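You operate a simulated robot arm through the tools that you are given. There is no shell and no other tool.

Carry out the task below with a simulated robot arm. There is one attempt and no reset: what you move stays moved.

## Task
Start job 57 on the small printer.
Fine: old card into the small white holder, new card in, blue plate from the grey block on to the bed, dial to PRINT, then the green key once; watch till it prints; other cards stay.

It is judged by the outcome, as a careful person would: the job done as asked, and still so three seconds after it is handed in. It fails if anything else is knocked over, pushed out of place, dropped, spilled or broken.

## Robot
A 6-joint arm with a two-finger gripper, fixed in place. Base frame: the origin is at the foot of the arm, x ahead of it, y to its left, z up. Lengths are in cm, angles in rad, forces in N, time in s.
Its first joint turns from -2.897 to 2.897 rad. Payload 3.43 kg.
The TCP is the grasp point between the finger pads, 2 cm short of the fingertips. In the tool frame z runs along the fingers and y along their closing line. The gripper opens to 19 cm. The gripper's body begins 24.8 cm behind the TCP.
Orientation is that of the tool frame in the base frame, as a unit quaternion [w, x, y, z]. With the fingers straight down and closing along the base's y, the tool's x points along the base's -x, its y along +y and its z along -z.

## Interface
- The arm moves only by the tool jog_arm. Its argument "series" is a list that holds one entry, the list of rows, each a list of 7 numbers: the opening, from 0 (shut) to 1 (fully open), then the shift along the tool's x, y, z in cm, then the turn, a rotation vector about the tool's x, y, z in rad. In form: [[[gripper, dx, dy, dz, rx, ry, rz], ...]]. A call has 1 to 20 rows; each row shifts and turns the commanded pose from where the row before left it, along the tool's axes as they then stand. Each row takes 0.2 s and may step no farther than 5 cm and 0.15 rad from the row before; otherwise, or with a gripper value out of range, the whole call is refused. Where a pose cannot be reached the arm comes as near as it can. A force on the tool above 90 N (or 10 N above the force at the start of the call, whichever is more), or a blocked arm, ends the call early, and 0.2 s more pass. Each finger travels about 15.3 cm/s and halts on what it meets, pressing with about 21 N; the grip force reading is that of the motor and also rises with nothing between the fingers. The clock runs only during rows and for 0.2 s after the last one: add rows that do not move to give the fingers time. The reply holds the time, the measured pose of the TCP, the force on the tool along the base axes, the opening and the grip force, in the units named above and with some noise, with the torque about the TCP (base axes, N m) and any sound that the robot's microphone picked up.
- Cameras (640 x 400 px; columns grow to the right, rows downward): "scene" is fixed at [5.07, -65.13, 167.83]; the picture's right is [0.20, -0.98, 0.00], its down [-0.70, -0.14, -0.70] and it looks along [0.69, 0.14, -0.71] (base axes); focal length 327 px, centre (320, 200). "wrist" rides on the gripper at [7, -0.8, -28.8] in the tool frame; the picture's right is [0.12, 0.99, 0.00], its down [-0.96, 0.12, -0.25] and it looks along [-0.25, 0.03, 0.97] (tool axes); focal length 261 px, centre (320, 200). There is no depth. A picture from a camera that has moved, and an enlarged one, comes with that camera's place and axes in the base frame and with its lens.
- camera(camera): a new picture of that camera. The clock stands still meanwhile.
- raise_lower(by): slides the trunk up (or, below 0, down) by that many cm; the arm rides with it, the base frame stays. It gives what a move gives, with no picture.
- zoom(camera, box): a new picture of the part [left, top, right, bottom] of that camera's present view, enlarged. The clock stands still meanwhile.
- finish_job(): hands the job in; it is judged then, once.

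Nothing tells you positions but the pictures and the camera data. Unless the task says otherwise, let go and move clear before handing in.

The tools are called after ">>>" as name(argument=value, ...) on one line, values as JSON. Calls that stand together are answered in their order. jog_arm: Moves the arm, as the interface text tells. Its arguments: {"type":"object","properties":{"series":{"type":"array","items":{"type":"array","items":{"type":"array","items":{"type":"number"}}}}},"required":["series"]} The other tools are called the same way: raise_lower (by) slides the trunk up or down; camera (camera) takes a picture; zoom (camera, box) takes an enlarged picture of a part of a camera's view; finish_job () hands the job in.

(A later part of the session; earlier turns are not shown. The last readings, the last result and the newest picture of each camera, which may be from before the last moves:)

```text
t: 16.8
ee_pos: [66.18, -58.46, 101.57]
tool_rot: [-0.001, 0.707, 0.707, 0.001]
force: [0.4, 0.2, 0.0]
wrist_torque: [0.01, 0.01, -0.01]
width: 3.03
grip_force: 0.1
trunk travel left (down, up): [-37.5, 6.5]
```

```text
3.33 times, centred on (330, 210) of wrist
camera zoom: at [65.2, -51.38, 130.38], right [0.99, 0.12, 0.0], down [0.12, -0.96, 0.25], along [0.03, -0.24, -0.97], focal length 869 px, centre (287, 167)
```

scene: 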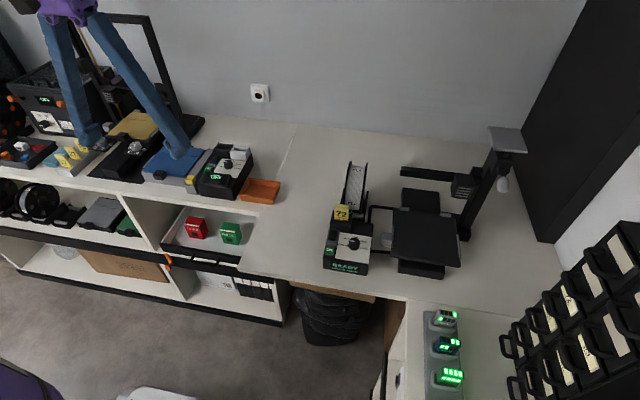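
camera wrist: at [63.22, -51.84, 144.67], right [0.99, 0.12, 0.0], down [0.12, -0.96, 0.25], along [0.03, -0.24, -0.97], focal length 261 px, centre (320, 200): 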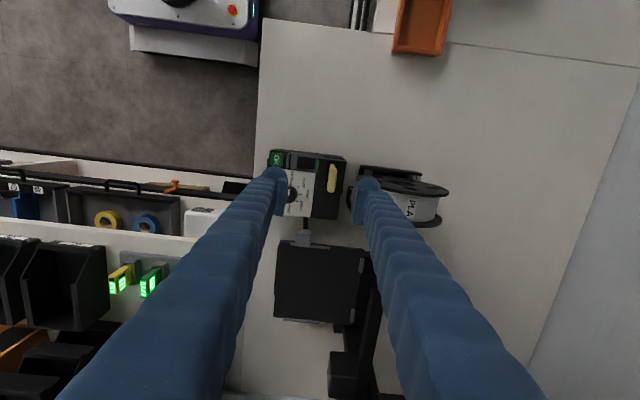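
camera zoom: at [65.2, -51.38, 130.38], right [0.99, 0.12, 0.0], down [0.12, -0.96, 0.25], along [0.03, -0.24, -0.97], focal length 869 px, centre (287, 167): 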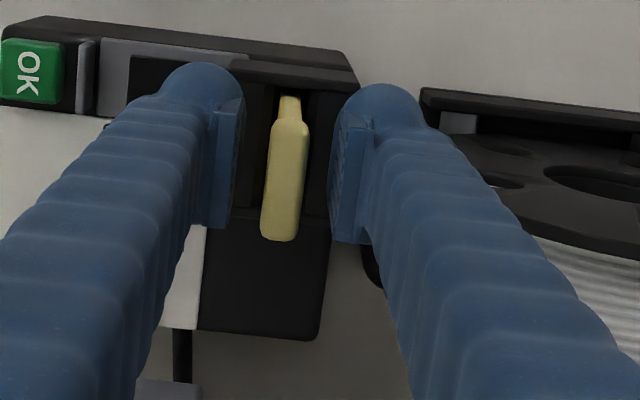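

Well centred. Closing on the card's tab.

>>> jog_arm(series=[[[0, 0, 0, 0, 0, 0, 0], [0, 0, 0, 0, 0, 0, 0], [0, 0, 0, 0, 0, 0, 0]]])

>>> zoom(camera="wrist", box=[270, 150, 390, 270])

```text
t: 17.6
ee_pos: [66.08, -58.51, 101.46]
tool_rot: [0.0, 0.707, 0.707, 0.0]
force: [-0.2, 0.0, -0.3]
wrist_torque: [-0.01, 0.01, -0.01]
width: 0.8
grip_force: 21.4
trunk travel left (down, up): [-37.5, 6.5]
```

```text
3.33 times, centred on (330, 210) of wrist
camera zoom: at [65.21, -51.38, 130.37], right [0.99, 0.12, 0.0], down [0.12, -0.96, 0.25], along [0.03, -0.24, -0.97], focal length 869 px, centre (287, 167)
```

zoom: 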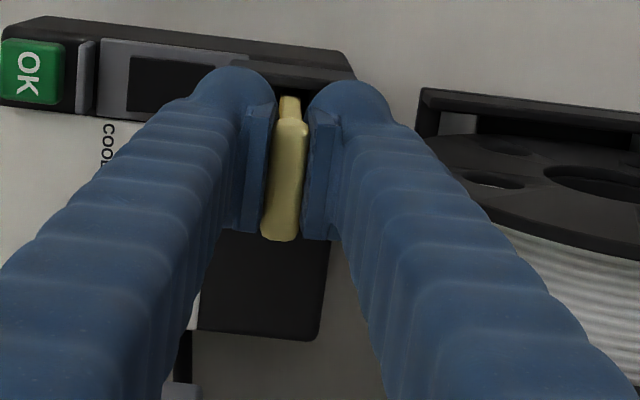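

Card held at 0.8 cm width. Lifting straight up.

>>> jog_arm(series=[[[0, 0, 0, -1.0, 0, 0, 0], [0, 0, 0, -1.5, 0, 0, 0], [0, 0, 0, -2.0, 0, 0, 0], [0, 0, 0, -3.0, 0, 0, 0], [0, 0, 0, -4.0, 0, 0, 0], [0, 0, 0, -4.0, 0, 0, 0], [0, 0, 0, 0, 0, 0, 0]]])

>>> zoom(camera="wrist", box=[250, 130, 410, 290])

>>> zoom(camera="scene", box=[310, 140, 390, 240])

```text
t: 19.2
ee_pos: [66.29, -58.21, 117.03]
tool_rot: [-0.001, 0.707, 0.707, 0.001]
force: [0.3, 0.4, -0.9]
wrist_torque: [-0.04, 0.02, 0.0]
width: 0.77
grip_force: 20.6
trunk travel left (down, up): [-37.5, 6.5]
```

```text
2.50 times, centred on (330, 210) of wrist
camera zoom: at [65.31, -51.28, 145.85], right [0.99, 0.12, 0.0], down [0.12, -0.96, 0.25], along [0.03, -0.24, -0.97], focal length 652 px, centre (295, 175)
```

zoom: 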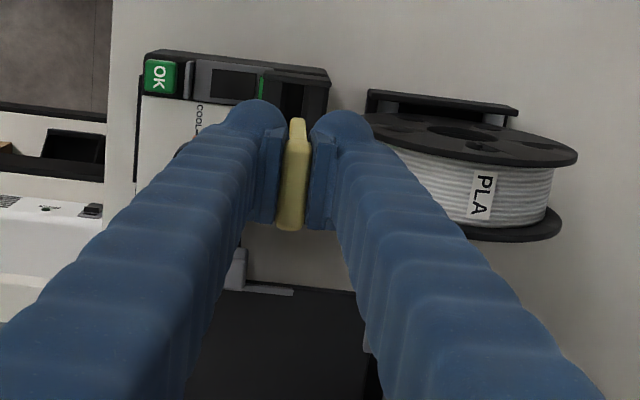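

```text
4.00 times, centred on (350, 190) of scene
camera zoom: at [5.07, -65.13, 167.83], right [0.2, -0.98, 0.0], down [-0.7, -0.14, -0.7], along [0.69, 0.14, -0.71], focal length 1307 px, centre (200, 240)
```

zoom: 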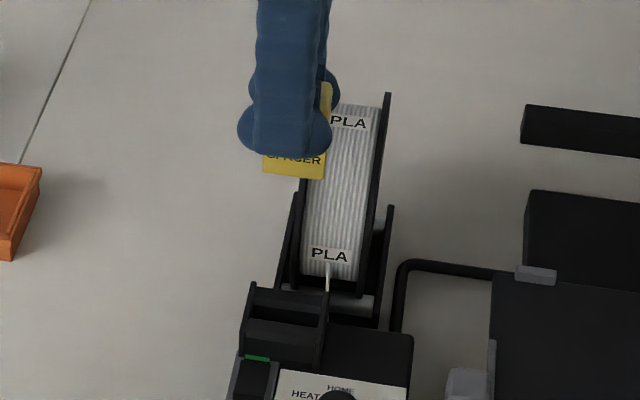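

The card came out cleanly (about 5.5 cm hangs below the TCP). Now I carry it over to the OFF unit's white holder.

>>> jog_arm(series=[[[0, 0, 0, -3, 0, 0, 0], [0, 4.33, 2.2, 0, 0, 0, 0], [0, 4.33, 2.2, 0, 0, 0, 0], [0, 4.33, 2.2, 0, 0, 0, 0], [0, 4.33, 2.2, 0, 0, 0, 0], [0, 4.33, 2.2, 0, 0, 0, 0], [0, 4.33, 2.2, 0, 0, 0, 0], [0, 4.33, 2.2, 0, 0, 0, 0], [0, 4.33, 2.2, 0, 0, 0, 0], [0, 4.33, 2.2, 0, 0, 0, 0], [0, 0, 0, 0, 0, 0, 0], [0, 0, 0, 0, 0, 0, 0]]])

>>> camera(camera="wrist")

>>> zoom(camera="wrist", box=[250, 130, 410, 290])

>>> zoom(camera="scene", box=[170, 90, 290, 210])

```text
t: 21.8
ee_pos: [85.85, -19.52, 120.15]
tool_rot: [-0.001, 0.707, 0.707, 0.0]
force: [0.5, -0.4, -0.7]
wrist_torque: [0.08, 0.02, 0.01]
width: 0.79
grip_force: 20.5
trunk travel left (down, up): [-37.5, 6.5]
```

```text
taken
camera wrist: at [84.9, -12.64, 148.98], right [0.99, 0.12, 0.0], down [0.12, -0.96, 0.25], along [0.03, -0.24, -0.97], focal length 261 px, centre (320, 200)
```

wrist: 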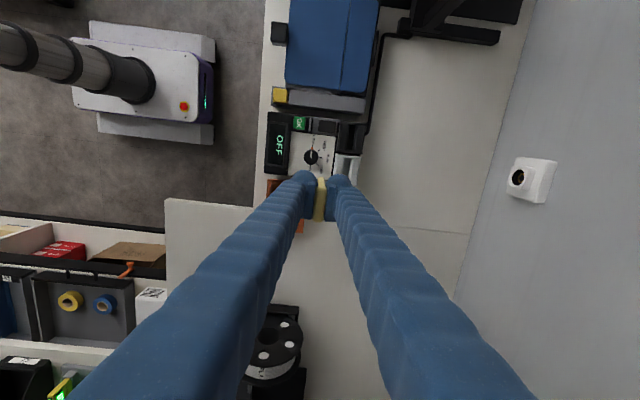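

```text
2.50 times, centred on (330, 210) of wrist
camera zoom: at [84.9, -12.64, 148.98], right [0.99, 0.12, 0.0], down [0.12, -0.96, 0.25], along [0.03, -0.24, -0.97], focal length 652 px, centre (295, 175)
```

zoom: 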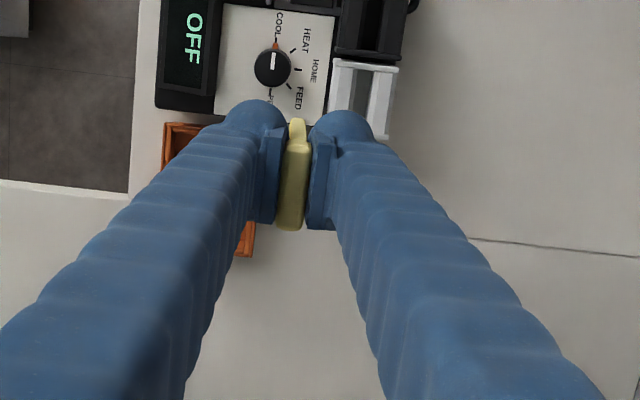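

```text
3.33 times, centred on (230, 150) of scene
camera zoom: at [5.07, -65.13, 167.83], right [0.2, -0.98, 0.0], down [-0.7, -0.14, -0.7], along [0.69, 0.14, -0.71], focal length 1089 px, centre (620, 367)
```

zoom: 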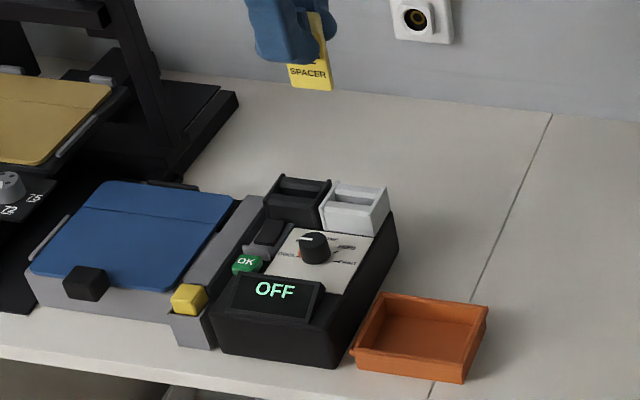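

>>> zoom(camera="wrist", box=[318, 125, 378, 185])

>>> zoom(camera="scene", box=[210, 135, 260, 185])

```text
6.67 times, centred on (348, 155) of wrist
camera zoom: at [84.9, -12.64, 148.98], right [0.99, 0.12, 0.0], down [0.12, -0.96, 0.25], along [0.03, -0.24, -0.97], focal length 1738 px, centre (133, 500)
```

zoom: 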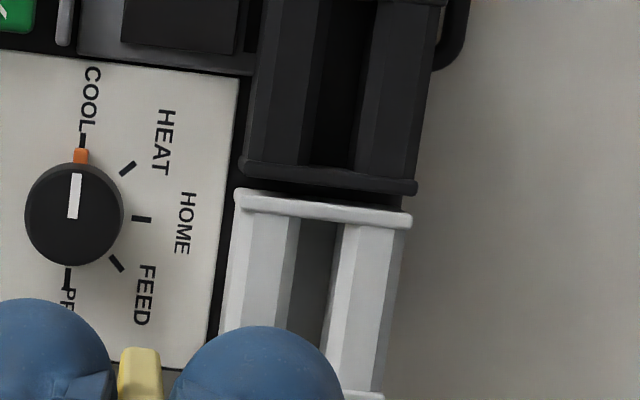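

```text
8.00 times, centred on (235, 160) of scene
camera zoom: at [5.07, -65.13, 167.83], right [0.2, -0.98, 0.0], down [-0.7, -0.14, -0.7], along [0.69, 0.14, -0.71], focal length 2614 px, centre (1000, 520)
```

zoom: 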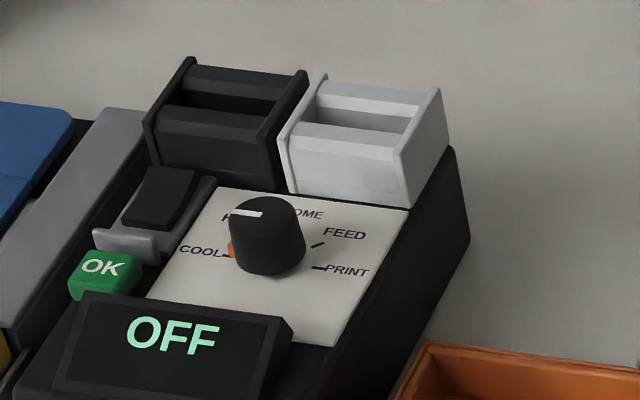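

The white holder's slot runs along y, centred near (91.2, -18.6) with wall tops at z ≈ 98, in the same layout as the printer's slot. I'll move the card above it and check.

>>> jog_arm(series=[[[0, 0.45, 2.7, 0, 0, 0, 0], [0, 0.45, 2.65, 0, 0, 0, 0], [0, 0, 0, 4, 0, 0, 0], [0, 0, 0, 4, 0, 0, 0], [0, 0, 0, 3, 0, 0, 0], [0, 0, 0, 0, 0, 0, 0], [0, 0, 0, 0, 0, 0, 0]]])

>>> zoom(camera="wrist", box=[270, 140, 390, 260])

>>> zoom(camera="scene", box=[205, 100, 285, 180])

```text
t: 23.4
ee_pos: [91.91, -18.61, 109.01]
tool_rot: [-0.001, 0.707, 0.707, 0.0]
force: [-0.9, -0.4, -0.8]
wrist_torque: [0.01, 0.05, -0.01]
width: 0.78
grip_force: 21.1
trunk travel left (down, up): [-37.5, 6.5]
```

```text
3.33 times, centred on (330, 200) of wrist
camera zoom: at [90.88, -11.48, 137.88], right [0.99, 0.12, 0.0], down [0.12, -0.96, 0.25], along [0.03, -0.24, -0.97], focal length 869 px, centre (287, 200)
```

zoom: 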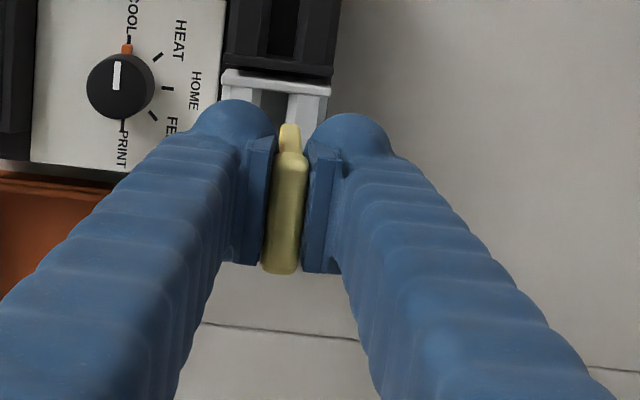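

```text
5.00 times, centred on (245, 140) of scene
camera zoom: at [5.07, -65.13, 167.83], right [0.2, -0.98, 0.0], down [-0.7, -0.14, -0.7], along [0.69, 0.14, -0.71], focal length 1634 px, centre (695, 500)
```

zoom: 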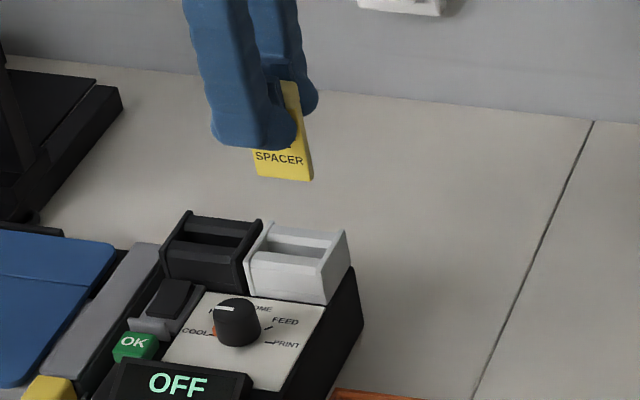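

>>> zoom(camera="wrist", box=[300, 145, 350, 195])

```text
8.00 times, centred on (325, 170) of wrist
camera zoom: at [90.88, -11.48, 137.88], right [0.99, 0.12, 0.0], down [0.12, -0.96, 0.25], along [0.03, -0.24, -0.97], focal length 2085 px, centre (280, 440)
```

zoom: 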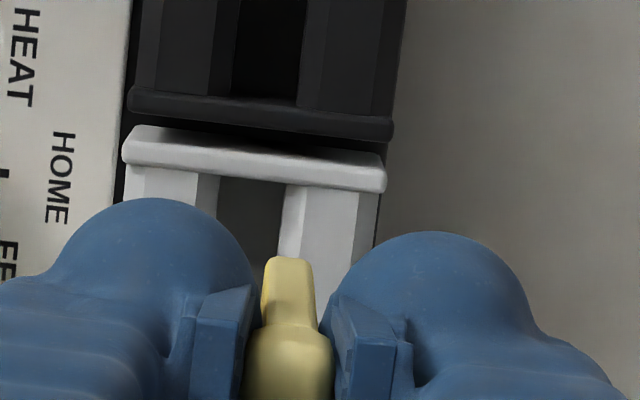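

The slot looks roughly 0.8 cm nearer to the base than the card. I'll shift by that and lower until the card bottom is just above the walls, then check again.

>>> jog_arm(series=[[[0, 0, -0.8, 0, 0, 0, 0], [0, 0, 0, 2.5, 0, 0, 0], [0, 0, 0, 1.5, 0, 0, 0], [0, 0, 0, 0, 0, 0, 0], [0, 0, 0, 0, 0, 0, 0]]])

>>> zoom(camera="wrist", box=[295, 140, 355, 200])

>>> zoom(camera="scene", box=[215, 125, 265, 175])

```text
t: 24.6
ee_pos: [90.92, -18.53, 104.96]
tool_rot: [-0.001, 0.707, 0.707, 0.001]
force: [0.1, 0.8, -0.4]
wrist_torque: [0.01, 0.0, -0.02]
width: 0.81
grip_force: 20.8
trunk travel left (down, up): [-37.5, 6.5]
```

```text
6.67 times, centred on (325, 170) of wrist
camera zoom: at [89.86, -11.49, 134.0], right [0.99, 0.12, 0.0], down [0.12, -0.96, 0.25], along [0.03, -0.24, -0.97], focal length 1738 px, centre (287, 400)
```

zoom: 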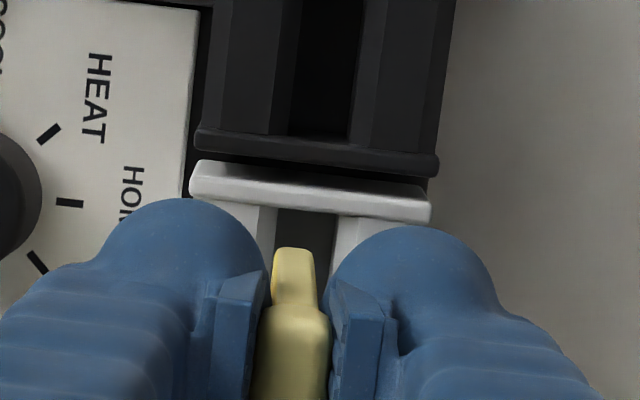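

```text
8.00 times, centred on (240, 150) of scene
camera zoom: at [5.07, -65.13, 167.83], right [0.2, -0.98, 0.0], down [-0.7, -0.14, -0.7], along [0.69, 0.14, -0.71], focal length 2614 px, centre (960, 600)
```

zoom: 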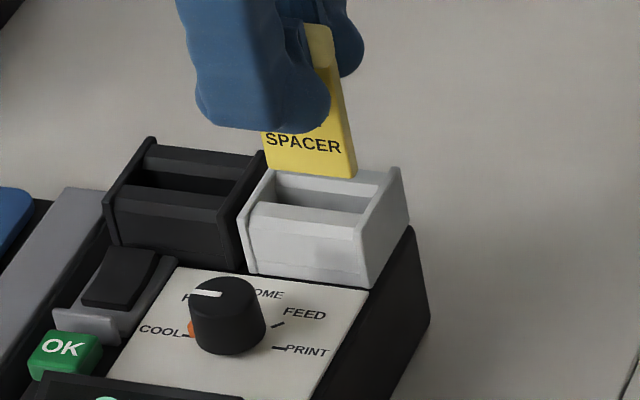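

Card is within about 0.2 cm of the slot centre. A small correction, then a gentle descent while watching force.

>>> jog_arm(series=[[[0, 0, 0.22, 0, 0, 0, 0], [0, 0, 0, 0.7, 0, 0, 0], [0, 0, 0, 0.7, 0, 0, 0], [0, 0, 0, 0.7, 0, 0, 0], [0, 0, 0, 0, 0, 0, 0]]])

>>> zoom(camera="wrist", box=[295, 140, 355, 200])

>>> zoom(camera="scene", box=[215, 125, 265, 175])

```text
t: 25.8
ee_pos: [90.86, -18.56, 103.04]
tool_rot: [-0.001, 0.707, 0.707, 0.001]
force: [0.1, 0.0, -0.8]
wrist_torque: [0.0, -0.01, 0.01]
width: 0.79
grip_force: 20.9
trunk travel left (down, up): [-37.5, 6.5]
```

```text
6.67 times, centred on (325, 170) of wrist
camera zoom: at [90.0, -11.54, 131.82], right [0.99, 0.12, 0.0], down [0.12, -0.96, 0.25], along [0.03, -0.24, -0.97], focal length 1738 px, centre (287, 400)
```

zoom: 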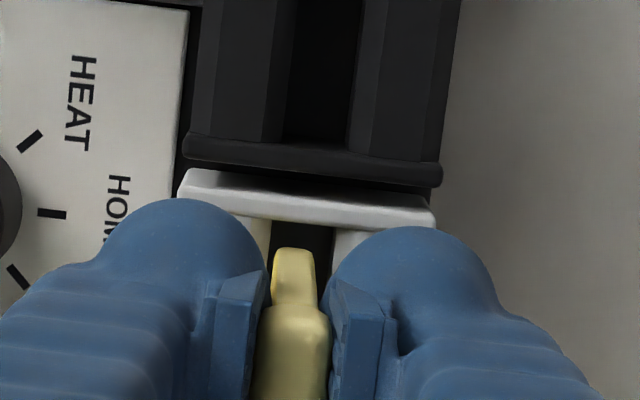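

```text
8.00 times, centred on (240, 150) of scene
camera zoom: at [5.07, -65.13, 167.83], right [0.2, -0.98, 0.0], down [-0.7, -0.14, -0.7], along [0.69, 0.14, -0.71], focal length 2614 px, centre (960, 600)
```

zoom: 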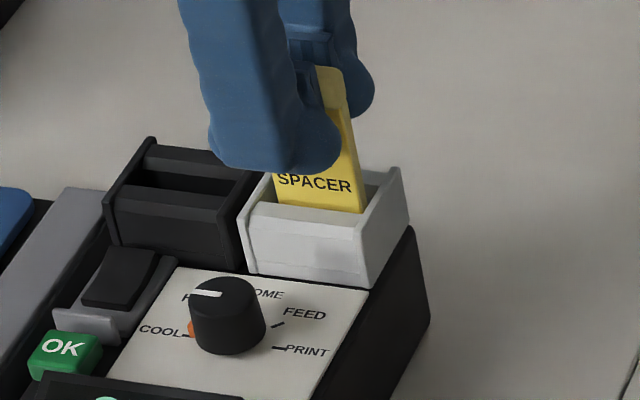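

The card is entering the slot freely. Continuing down slowly.

>>> jog_arm(series=[[[0, 0, 0.05, 0.5, 0, 0, 0], [0, 0, 0, 0.5, 0, 0, 0], [0, 0, 0, 0.3, 0, 0, 0], [0, 0, 0, 0, 0, 0, 0]]])

>>> zoom(camera="wrist", box=[295, 140, 355, 200])

>>> zoom(camera="scene", box=[215, 125, 265, 175])

```text
t: 26.8
ee_pos: [91.05, -18.58, 101.76]
tool_rot: [0.0, 0.707, 0.707, 0.0]
force: [0.3, 0.2, 0.0]
wrist_torque: [0.0, -0.01, -0.01]
width: 0.77
grip_force: 21.3
trunk travel left (down, up): [-37.5, 6.5]
```

```text
6.67 times, centred on (325, 170) of wrist
camera zoom: at [90.02, -11.52, 130.59], right [0.99, 0.12, 0.0], down [0.12, -0.96, 0.25], along [0.03, -0.24, -0.97], focal length 1738 px, centre (287, 400)
```

zoom: 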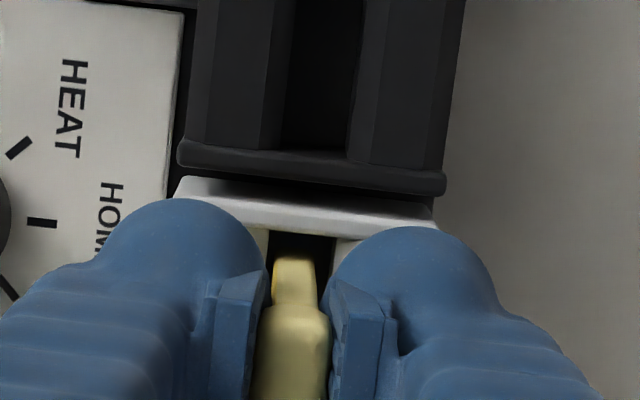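

```text
8.00 times, centred on (240, 150) of scene
camera zoom: at [5.07, -65.13, 167.83], right [0.2, -0.98, 0.0], down [-0.7, -0.14, -0.7], along [0.69, 0.14, -0.71], focal length 2614 px, centre (960, 600)
```

zoom: 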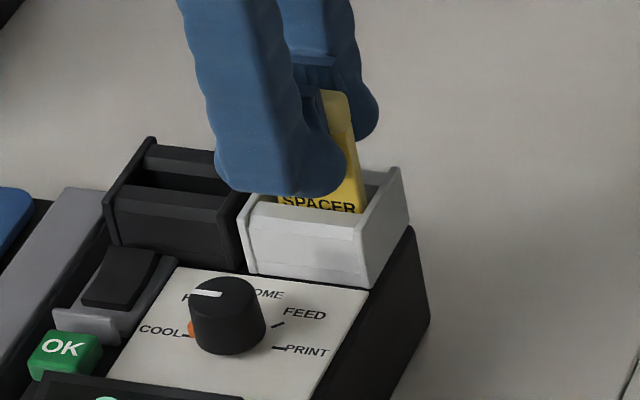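

>>> jog_arm(series=[[[0, 0, 0, 0.3, 0, 0, 0], [0, 0, 0, 0.2, 0, 0, 0], [0, 0, 0, 0, 0, 0, 0]]])

```text
t: 27.6
ee_pos: [90.94, -18.58, 101.38]
tool_rot: [0.001, 0.707, 0.707, 0.002]
force: [1.8, 1.6, 19.7]
wrist_torque: [0.04, -0.09, -0.01]
width: 0.79
grip_force: 21.3
trunk travel left (down, up): [-37.5, 6.5]
```

Contact force shows the card has bottomed in the holder. I'll ease up, release, and lift clear.

>>> jog_arm(series=[[[0, 0, 0, -0.2, 0, 0, 0], [0.16, 0, 0, 0, 0, 0, 0], [0.16, 0, 0, 0, 0, 0, 0], [0.16, 0, 0, 0, 0, 0, 0], [0.16, 0, 0, -1.5, 0, 0, 0], [0.16, 0, 0, -3.0, 0, 0, 0], [0.16, 0, 0, -4.0, 0, 0, 0], [0.16, 0, 0, -4.0, 0, 0, 0], [0.16, 0, 0, -4.0, 0, 0, 0], [0.16, 0, 0, 0, 0, 0, 0]]])

>>> zoom(camera="scene", box=[205, 120, 265, 180])

>>> zoom(camera="wrist", box=[270, 120, 390, 240])

```text
t: 29.8
ee_pos: [91.13, -18.62, 117.57]
tool_rot: [-0.001, 0.707, 0.707, 0.0]
force: [0.2, 0.1, -0.4]
wrist_torque: [-0.01, 0.04, 0.0]
width: 3.02
grip_force: 0.1
trunk travel left (down, up): [-37.5, 6.5]
```

```text
6.67 times, centred on (235, 150) of scene
camera zoom: at [5.07, -65.13, 167.83], right [0.2, -0.98, 0.0], down [-0.7, -0.14, -0.7], along [0.69, 0.14, -0.71], focal length 2178 px, centre (887, 533)
```

zoom: 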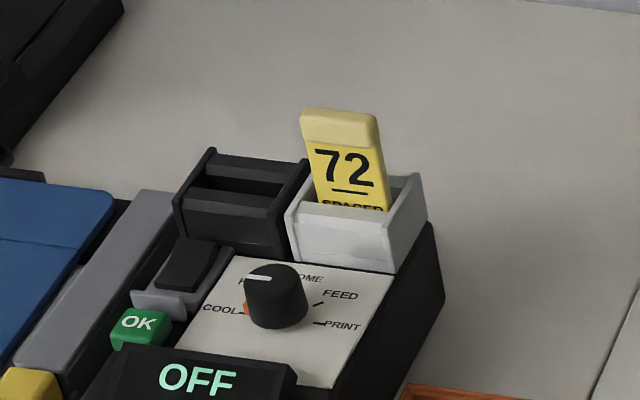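

```text
3.33 times, centred on (330, 180) of wrist
camera zoom: at [90.1, -11.57, 146.4], right [0.99, 0.12, 0.0], down [0.12, -0.96, 0.25], along [0.03, -0.24, -0.97], focal length 869 px, centre (287, 267)
```

zoom: 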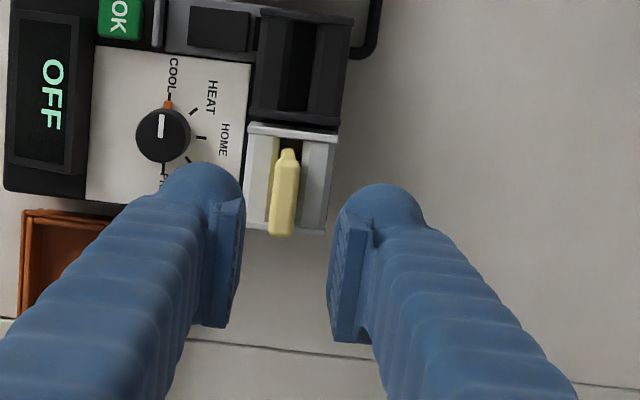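

Card 72 stands upright in the white holder. Now I retreat toward the base and go over to the card rack on the left, keeping well in front of the tall gantry.

>>> jog_arm(series=[[[0.16, 0, -4.8, -0.6, 0, 0, 0], [0.16, 0, -4.8, -0.6, 0, 0, 0], [0.16, 0, -4.8, -0.6, 0, 0, 0], [0.16, 0, -4.8, -0.6, 0, 0, 0], [0.16, 4.9, 0, 0, 0, 0, 0], [0.16, 4.9, 0, 0, 0, 0, 0], [0.16, 4.9, 0, 0, 0, 0, 0], [0.16, 4.9, 0, 0, 0, 0, 0], [0.16, 4.9, 0, 0, 0, 0, 0], [0.16, 4.9, 0, 0, 0, 0, 0], [0.16, 4.9, 0, 0, 0, 0, 0], [0.16, 4.9, 0, 0, 0, 0, 0], [0.16, 4.9, 0, 0, 0, 0, 0], [0.16, 4.9, 0, 0, 0, 0, 0], [0.16, 4.9, 0, 0, 0, 0, 0], [0.16, 0, 0, 0, 0, 0, 0]]])

>>> camera(camera="wrist")

>>> camera(camera="scene")

```text
t: 33.2
ee_pos: [72.06, 34.93, 120.36]
tool_rot: [0.0, 0.707, 0.707, 0.001]
force: [0.5, 0.1, -1.3]
wrist_torque: [0.03, 0.0, 0.02]
width: 3.03
grip_force: 0.2
trunk travel left (down, up): [-37.5, 6.5]
```

```text
taken
camera wrist: at [71.03, 42.04, 149.18], right [0.99, 0.12, 0.0], down [0.11, -0.96, 0.25], along [0.03, -0.24, -0.97], focal length 261 px, centre (320, 200)
```

wrist: 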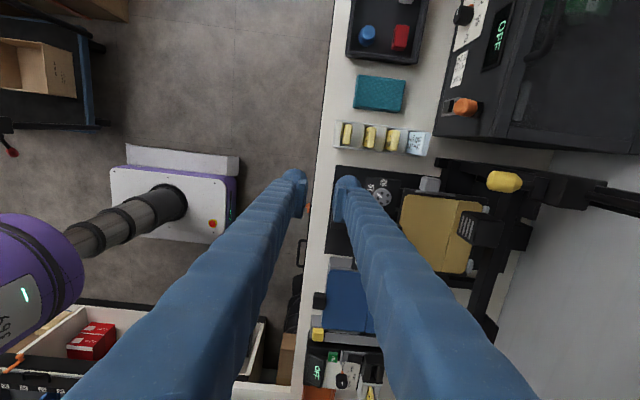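

```text
taken
```

scene: 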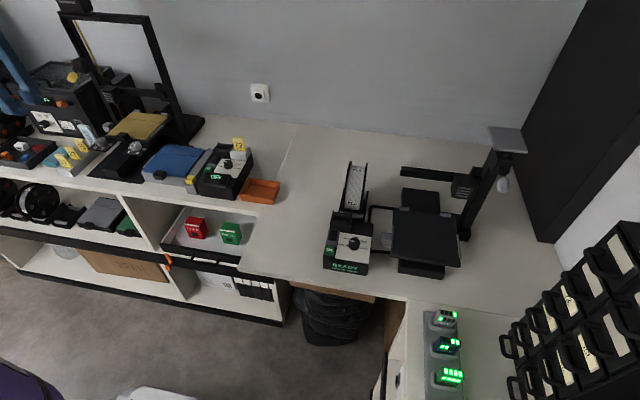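

>>> zoom(camera="wrist", box=[325, 95, 445, 175])

>>> zoom(camera="scene", box=[40, 125, 120, 180])

```text
5.00 times, centred on (385, 135) of wrist
camera zoom: at [71.03, 42.04, 149.18], right [0.99, 0.12, 0.0], down [0.11, -0.96, 0.25], along [0.03, -0.24, -0.97], focal length 1303 px, centre (-5, 525)
```

zoom: 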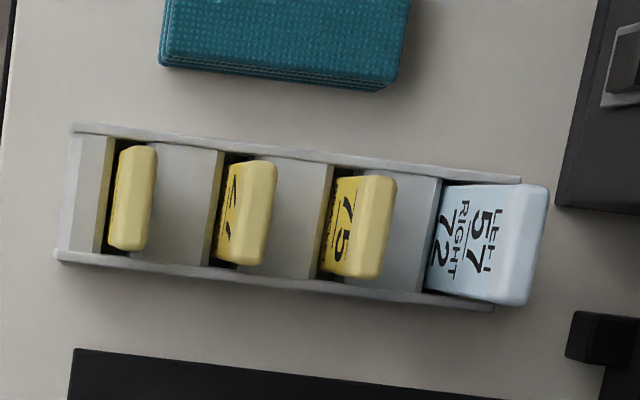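

```text
7.27 times, centred on (80, 152) of scene
camera zoom: at [5.07, -65.13, 167.83], right [0.2, -0.98, 0.0], down [-0.7, -0.14, -0.7], along [0.69, 0.14, -0.71], focal length 2376 px, centre (2066, 546)
```

zoom: 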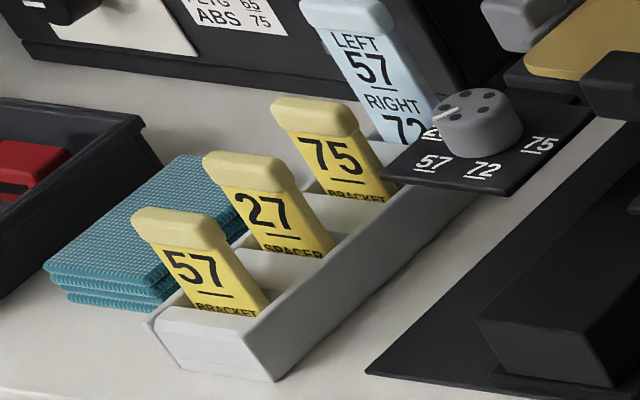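

The rack is aligned with the base axes and card 57 is the front one, upright with its top near (76.6, 42.5, 97). I'll hover over it and check.

>>> jog_arm(series=[[[0.13, 3.8, 2.2, 0, 0, 0, 0], [0.13, 3.8, 2.2, 0, 0, 0, 0], [0.13, 0, 0, 4, 0, 0, 0], [0.13, 0, 0, 4, 0, 0, 0], [0.13, 0, 0, 4, 0, 0, 0], [0.13, 0, 0, 4, 0, 0, 0], [0.13, 0, 0, 0, 0, 0, 0], [0.13, 0, 0, 0, 0, 0, 0]]])

>>> zoom(camera="wrist", box=[270, 130, 390, 250])

>>> zoom(camera="scene", box=[20, 110, 120, 180])

```text
t: 35.0
ee_pos: [76.21, 42.67, 104.26]
tool_rot: [-0.001, 0.707, 0.707, 0.001]
force: [-0.3, 1.2, 0.0]
wrist_torque: [0.0, 0.05, 0.01]
width: 2.46
grip_force: 0.1
trunk travel left (down, up): [-37.5, 6.5]
```

```text
3.33 times, centred on (330, 190) of wrist
camera zoom: at [75.29, 49.66, 133.0], right [0.99, 0.12, 0.0], down [0.12, -0.96, 0.25], along [0.03, -0.24, -0.97], focal length 869 px, centre (287, 233)
```

zoom: 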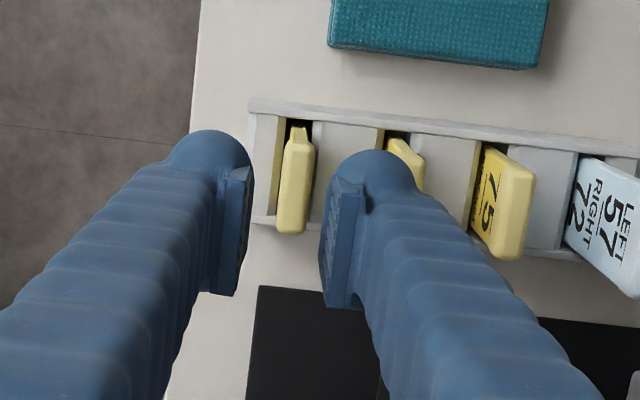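

```text
5.71 times, centred on (70, 145) of scene
camera zoom: at [5.07, -65.13, 167.83], right [0.2, -0.98, 0.0], down [-0.7, -0.14, -0.7], along [0.69, 0.14, -0.71], focal length 1867 px, centre (1749, 514)
```

zoom: 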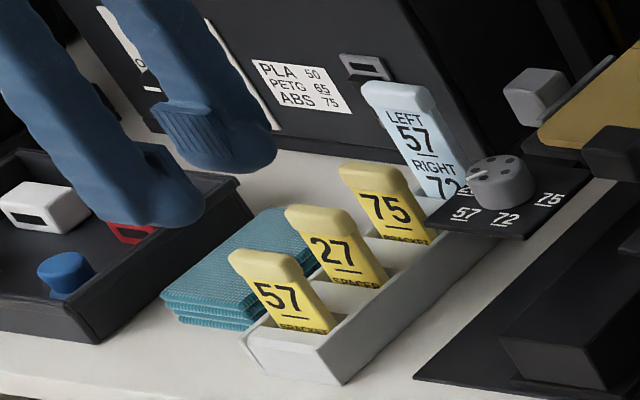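

Alignment is good apart from 0.25 cm in x. Correcting and descending part way.

>>> jog_arm(series=[[[0.13, 0, 0.25, 1.0, 0, 0, 0], [0.13, 0, 0, 2.0, 0, 0, 0], [0.13, 0, 0, 2.0, 0, 0, 0], [0.13, 0, 0, 2.0, 0, 0, 0], [0.13, 0, 0, 0, 0, 0, 0]]])

>>> zoom(camera="wrist", box=[270, 130, 390, 250])

>>> zoom(camera="scene", box=[30, 120, 110, 180])

```text
t: 36.2
ee_pos: [76.56, 42.65, 96.75]
tool_rot: [-0.002, 0.708, 0.707, -0.001]
force: [1.4, -0.5, -0.1]
wrist_torque: [-0.08, 0.21, -0.01]
width: 2.49
grip_force: 0.0
trunk travel left (down, up): [-37.5, 6.5]
```

```text
3.33 times, centred on (330, 190) of wrist
camera zoom: at [75.7, 49.78, 125.59], right [0.99, 0.12, 0.0], down [0.12, -0.96, 0.25], along [0.03, -0.25, -0.97], focal length 869 px, centre (287, 233)
```

zoom: 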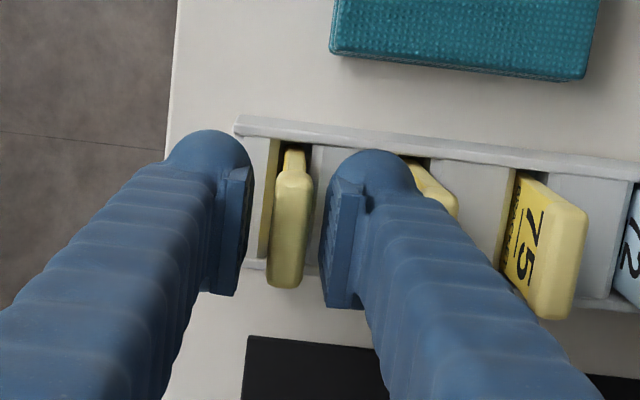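

```text
6.67 times, centred on (70, 150) of scene
camera zoom: at [5.07, -65.13, 167.83], right [0.2, -0.98, 0.0], down [-0.7, -0.14, -0.7], along [0.69, 0.14, -0.71], focal length 2178 px, centre (1987, 533)
```

zoom: 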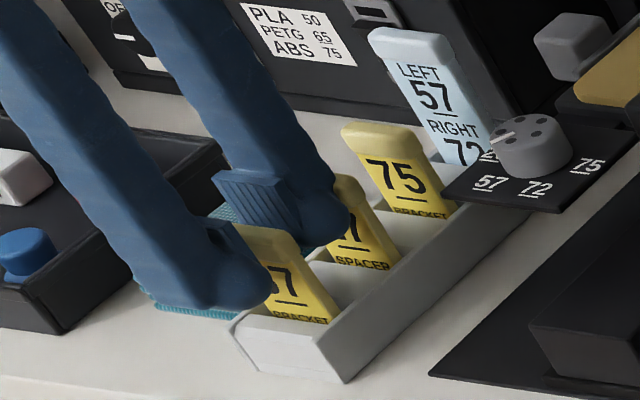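

Slight x shift, then down to grasp height and close.

>>> jog_arm(series=[[[0.13, 0, 0.2, 0.5, 0, 0, 0], [0.13, 0, 0, 0.9, 0, 0, 0], [0.13, 0, 0, 0, 0, 0, 0], [0, 0, 0, 0, 0, 0, 0], [0, 0, 0, 0, 0, 0, 0], [0, 0, 0, 0, 0, 0, 0]]])

>>> zoom(camera="wrist", box=[270, 130, 390, 250])

```text
t: 37.6
ee_pos: [76.58, 42.76, 95.91]
tool_rot: [0.0, 0.707, 0.707, 0.001]
force: [-0.5, 0.6, 2.0]
wrist_torque: [-0.01, -0.02, 0.01]
width: 0.92
grip_force: 21.0
trunk travel left (down, up): [-37.5, 6.5]
```

```text
3.33 times, centred on (330, 190) of wrist
camera zoom: at [75.59, 49.83, 124.74], right [0.99, 0.12, 0.0], down [0.12, -0.96, 0.25], along [0.03, -0.24, -0.97], focal length 869 px, centre (287, 233)
```

zoom: 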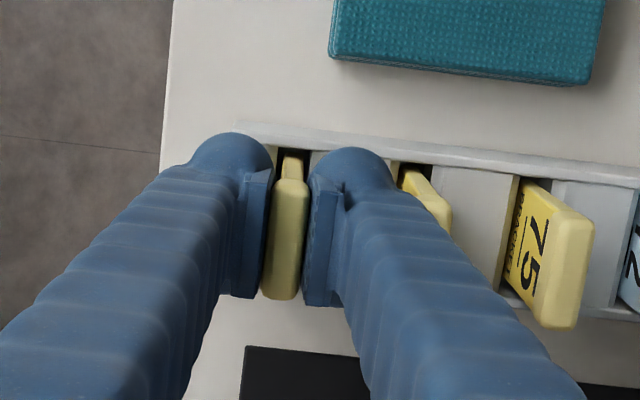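

Grip landed slightly high on the tab; I'll reopen, go 0.5 cm lower and close again to match the first card's hold.

>>> jog_arm(series=[[[0.13, 0, 0, 0, 0, 0, 0], [0.13, 0, 0, 0, 0, 0, 0], [0.13, 0, 0, 0.5, 0, 0, 0], [0.13, 0, 0, 0, 0, 0, 0], [0, 0, 0, 0, 0, 0, 0], [0, 0, 0, 0, 0, 0, 0], [0, 0, 0, 0, 0, 0, 0]]])

>>> zoom(camera="wrist", box=[270, 130, 390, 250])

>>> zoom(camera="scene", box=[30, 120, 110, 180])

```text
t: 39.2
ee_pos: [76.65, 42.84, 95.54]
tool_rot: [-0.001, 0.707, 0.707, 0.0]
force: [0.4, -0.9, 1.3]
wrist_torque: [0.01, -0.07, 0.03]
width: 0.75
grip_force: 20.7
trunk travel left (down, up): [-37.5, 6.5]
```

```text
3.33 times, centred on (330, 190) of wrist
camera zoom: at [75.59, 49.92, 124.33], right [0.99, 0.12, 0.0], down [0.12, -0.96, 0.25], along [0.03, -0.24, -0.97], focal length 869 px, centre (287, 233)
```

zoom: 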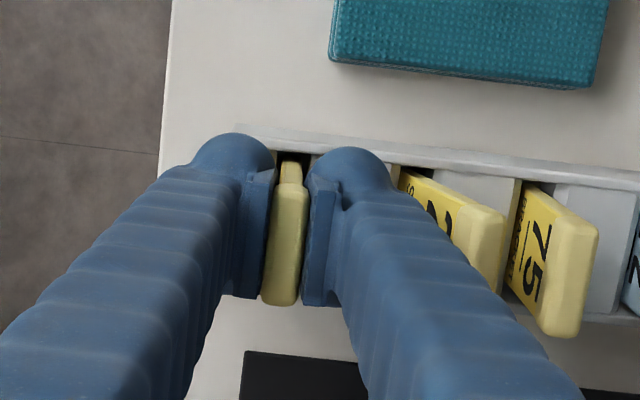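

```text
6.67 times, centred on (70, 150) of scene
camera zoom: at [5.07, -65.13, 167.83], right [0.2, -0.98, 0.0], down [-0.7, -0.14, -0.7], along [0.69, 0.14, -0.71], focal length 2178 px, centre (1987, 533)
```

zoom: 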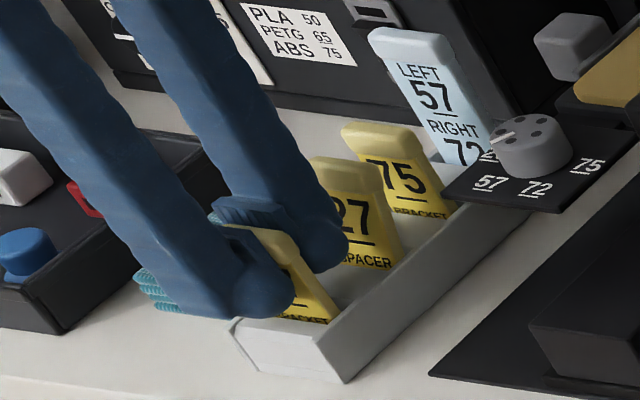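

Reopening made the rear finger nudge card 27 so that it leans back in its slot; it is still in the rack. I'll lift card 57 straight out and then assess 27.

>>> jog_arm(series=[[[0, 0, 0, -1.0, 0, 0, 0], [0, 0, 0, -1.5, 0, 0, 0], [0, 0, 0, -2.0, 0, 0, 0], [0, 0, 0, -3.0, 0, 0, 0], [0, 0, 0, -4.0, 0, 0, 0], [0, 0, 0, -4.0, 0, 0, 0], [0, 0, 0, -4.0, 0, 0, 0], [0, 0, 0, -4.0, 0, 0, 0], [0, 0, 0, 0, 0, 0, 0]]])

>>> zoom(camera="wrist", box=[270, 100, 430, 260])

>>> zoom(camera="scene", box=[30, 110, 120, 180])

```text
t: 41.2
ee_pos: [76.9, 42.89, 119.26]
tool_rot: [-0.001, 0.707, 0.707, 0.001]
force: [0.2, -0.2, -0.6]
wrist_torque: [0.05, 0.02, -0.01]
width: 0.77
grip_force: 21.1
trunk travel left (down, up): [-37.5, 6.5]
```

```text
2.50 times, centred on (350, 180) of wrist
camera zoom: at [75.94, 49.89, 148.09], right [0.99, 0.12, 0.0], down [0.12, -0.96, 0.25], along [0.03, -0.24, -0.97], focal length 652 px, centre (245, 250)
```

zoom: 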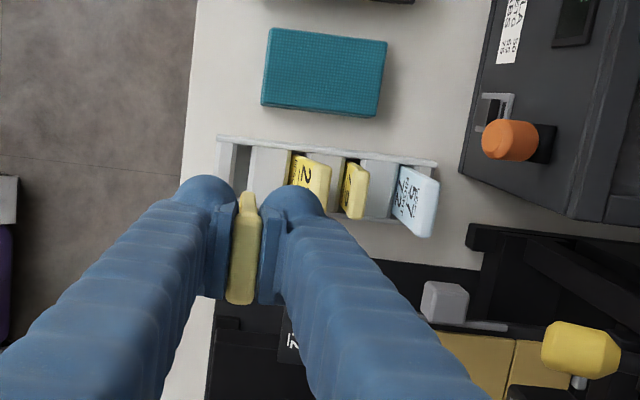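

```text
5.71 times, centred on (75, 145) of scene
camera zoom: at [5.07, -65.13, 167.83], right [0.2, -0.98, 0.0], down [-0.7, -0.14, -0.7], along [0.69, 0.14, -0.71], focal length 1867 px, centre (1720, 514)
```

zoom: 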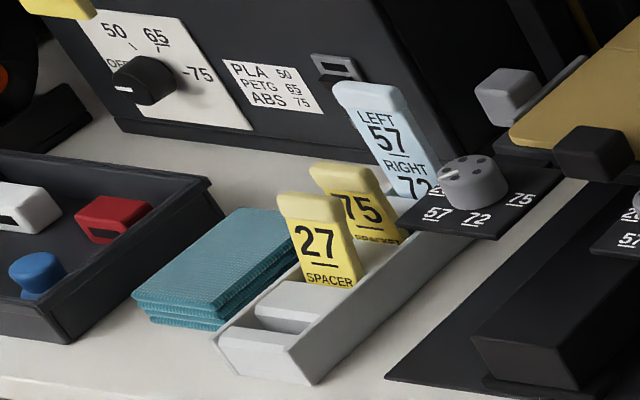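

Card 57 is out. I'll take a close look at how 27 is standing.

>>> zoom(camera="scene", box=[60, 130, 110, 170])

>>> zoom(camera="wrist", box=[310, 125, 390, 205])

```text
10.00 times, centred on (85, 150) of scene
camera zoom: at [5.07, -65.13, 167.83], right [0.2, -0.98, 0.0], down [-0.7, -0.14, -0.7], along [0.69, 0.14, -0.71], focal length 3268 px, centre (2670, 700)
```

zoom: 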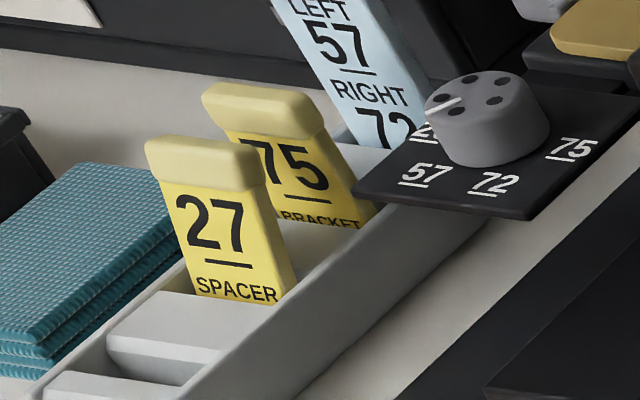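

```text
5.00 times, centred on (350, 165) of wrist
camera zoom: at [75.94, 49.89, 148.09], right [0.99, 0.12, 0.0], down [0.12, -0.96, 0.25], along [0.03, -0.24, -0.97], focal length 1303 px, centre (170, 375)
```

zoom: 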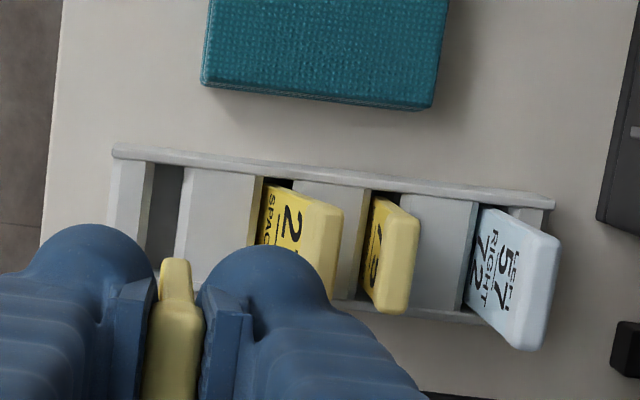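

Card 27 leans back about 15° but is still in its slot; I'll set it straight once my gripper is free. Now carrying card 57 to the printer's slot.

>>> jog_arm(series=[[[0, -4.9, -0.53, -0.1, 0, 0, 0], [0, -4.9, -0.53, 0, 0, 0, 0], [0, -4.9, -0.53, 0, 0, 0, 0], [0, -4.9, -0.53, 0, 0, 0, 0], [0, -4.9, -0.53, 0, 0, 0, 0], [0, -4.9, -0.53, 0, 0, 0, 0], [0, -4.9, -0.53, 0, 0, 0, 0], [0, -4.9, -0.53, 0, 0, 0, 0], [0, -4.9, -0.53, 0, 0, 0, 0], [0, -4.9, -0.53, 0, 0, 0, 0], [0, -4.9, -0.53, 0, 0, 0, 0], [0, -4.9, -0.53, 0, 0, 0, 0], [0, -4.9, -0.53, 0, 0, 0, 0], [0, -4.9, -0.53, 0, 0, 0, 0], [0, -4.9, -0.53, 0, 0, 0, 0], [0, -4.9, -0.53, 0, 0, 0, 0], [0, -4.9, -0.53, 0, 0, 0, 0], [0, -4.9, -0.53, 0, 0, 0, 0], [0, -4.9, -0.53, 0, 0, 0, 0], [0, -4.9, -0.53, 0, 0, 0, 0]]])

```text
t: 45.4
ee_pos: [65.53, -55.36, 118.47]
tool_rot: [-0.001, 0.707, 0.707, 0.002]
force: [-0.1, 0.8, 0.4]
wrist_torque: [0.11, -0.06, 0.06]
width: 0.78
grip_force: 20.5
trunk travel left (down, up): [-37.5, 6.5]
```

>>> jog_arm(series=[[[0, -3.1, 0.5, 0, 0, 0, 0], [0, 0, 0, 3, 0, 0, 0], [0, 0, 0, 4, 0, 0, 0], [0, 0, 0, 3.5, 0, 0, 0], [0, 0, 0, 0, 0, 0, 0], [0, 0, 0, 0, 0, 0, 0]]])

>>> zoom(camera="wrist", box=[295, 140, 355, 200])

>>> zoom(camera="scene", box=[325, 170, 385, 240])

```text
t: 46.8
ee_pos: [66.46, -58.33, 108.17]
tool_rot: [-0.001, 0.707, 0.707, 0.0]
force: [0.6, 0.4, -0.6]
wrist_torque: [-0.01, 0.0, 0.0]
width: 0.77
grip_force: 20.8
trunk travel left (down, up): [-37.5, 6.5]
```

```text
6.67 times, centred on (325, 170) of wrist
camera zoom: at [65.4, -51.27, 136.99], right [0.99, 0.12, 0.0], down [0.12, -0.96, 0.25], along [0.03, -0.24, -0.97], focal length 1738 px, centre (287, 400)
```

zoom: 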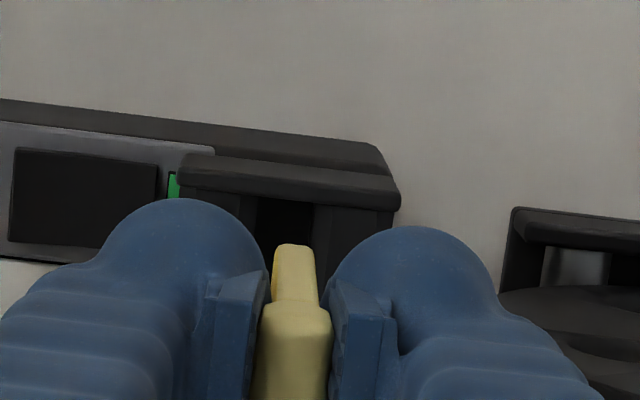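

```text
5.71 times, centred on (355, 205) of scene
camera zoom: at [5.07, -65.13, 167.83], right [0.2, -0.98, 0.0], down [-0.7, -0.14, -0.7], along [0.69, 0.14, -0.71], focal length 1867 px, centre (120, 171)
```

zoom: 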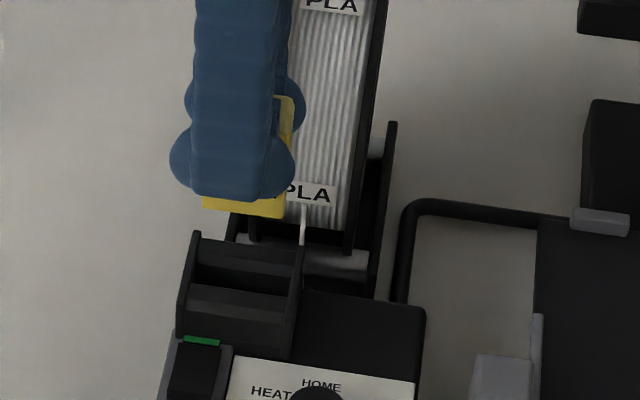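

>>> jog_arm(series=[[[0, -0.13, -0.3, 0, 0, 0, 0], [0, 0, 0, 2.0, 0, 0, 0], [0, 0, 0, 1.3, 0, 0, 0], [0, 0, 0, 0, 0, 0, 0], [0, 0, 0, 0, 0, 0, 0]]])

>>> zoom(camera="wrist", box=[295, 140, 355, 200])

>>> zoom(camera="scene", box=[325, 180, 375, 230])

```text
t: 48.0
ee_pos: [66.18, -58.49, 105.1]
tool_rot: [-0.001, 0.707, 0.707, 0.001]
force: [-0.5, 0.6, -0.3]
wrist_torque: [-0.01, 0.03, -0.02]
width: 0.77
grip_force: 20.6
trunk travel left (down, up): [-37.5, 6.5]
```

```text
6.67 times, centred on (325, 170) of wrist
camera zoom: at [65.16, -51.39, 133.93], right [0.99, 0.12, 0.0], down [0.12, -0.96, 0.25], along [0.03, -0.24, -0.97], focal length 1738 px, centre (287, 400)
```

zoom: 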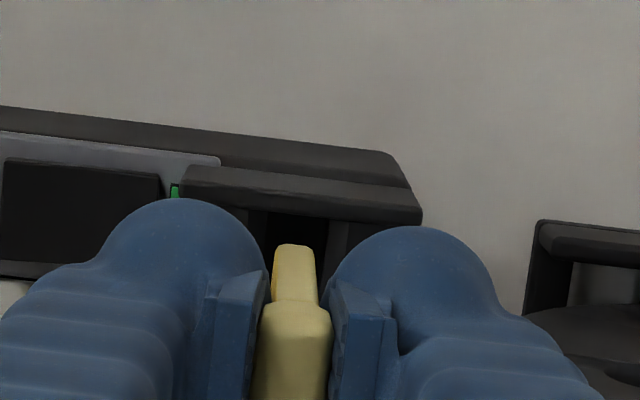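

```text
8.00 times, centred on (350, 205) of scene
camera zoom: at [5.07, -65.13, 167.83], right [0.2, -0.98, 0.0], down [-0.7, -0.14, -0.7], along [0.69, 0.14, -0.71], focal length 2614 px, centre (80, 160)
```

zoom: 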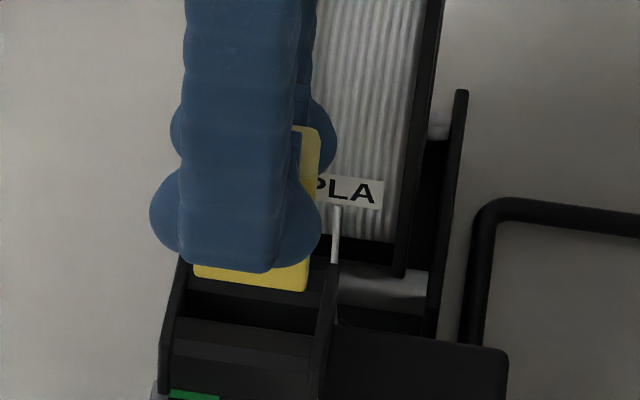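

Card and slot line up. Descending slowly.

>>> jog_arm(series=[[[0, 0, 0, 0.7, 0, 0, 0], [0, 0, 0, 0.7, 0, 0, 0], [0, 0, 0, 0.7, 0, 0, 0], [0, 0, 0, 0.6, 0, 0, 0], [0, 0, 0, 0, 0, 0, 0]]])

>>> zoom(camera="wrist", box=[295, 140, 355, 200])

>>> zoom(camera="scene", box=[325, 180, 375, 230])

```text
t: 49.2
ee_pos: [66.13, -58.23, 102.38]
tool_rot: [0.0, 0.707, 0.707, 0.001]
force: [-0.9, 0.1, 0.3]
wrist_torque: [-0.03, 0.02, 0.0]
width: 0.78
grip_force: 21.5
trunk travel left (down, up): [-37.5, 6.5]
```

```text
6.67 times, centred on (325, 170) of wrist
camera zoom: at [65.09, -51.31, 131.18], right [0.99, 0.12, 0.0], down [0.12, -0.96, 0.25], along [0.03, -0.24, -0.97], focal length 1738 px, centre (287, 400)
```

zoom: 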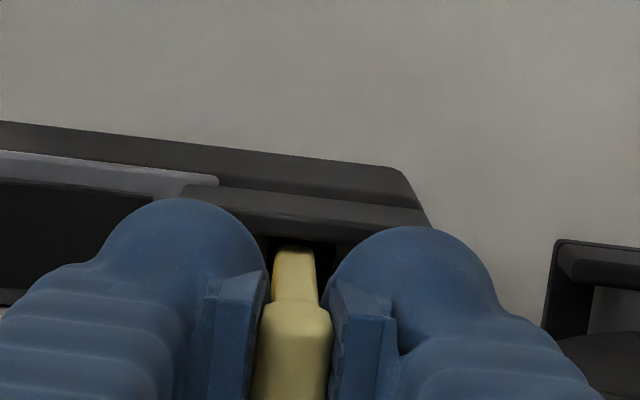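

```text
8.00 times, centred on (350, 205) of scene
camera zoom: at [5.07, -65.13, 167.83], right [0.2, -0.98, 0.0], down [-0.7, -0.14, -0.7], along [0.69, 0.14, -0.71], focal length 2614 px, centre (80, 160)
```

zoom: 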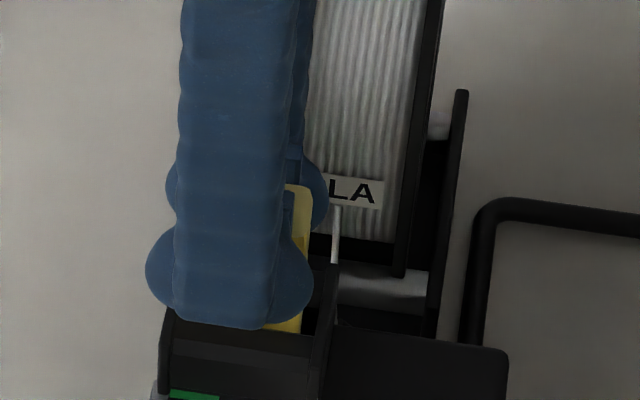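

In the slot without resistance. Final small steps to the seat.

>>> jog_arm(series=[[[0, 0, 0, 0.4, 0, 0, 0], [0, 0, 0, 0.3, 0, 0, 0], [0, 0, 0, 0.2, 0, 0, 0], [0, 0, 0, 0, 0, 0, 0]]])

```text
t: 50.2
ee_pos: [66.28, -58.33, 101.43]
tool_rot: [-0.001, 0.707, 0.707, 0.0]
force: [-0.4, -0.1, -0.4]
wrist_torque: [0.02, -0.02, 0.02]
width: 0.77
grip_force: 20.8
trunk travel left (down, up): [-37.5, 6.5]
```

>>> jog_arm(series=[[[0, 0, 0, 0.15, 0, 0, 0], [0, 0, 0, 0.15, 0, 0, 0], [0, 0, 0, 0, 0, 0, 0]]])

```text
t: 51.0
ee_pos: [66.16, -58.24, 101.19]
tool_rot: [0.001, 0.707, 0.707, 0.001]
force: [0.8, -2.6, 20.2]
wrist_torque: [-0.11, 0.01, -0.04]
width: 0.8
grip_force: 21.1
trunk travel left (down, up): [-37.5, 6.5]
```

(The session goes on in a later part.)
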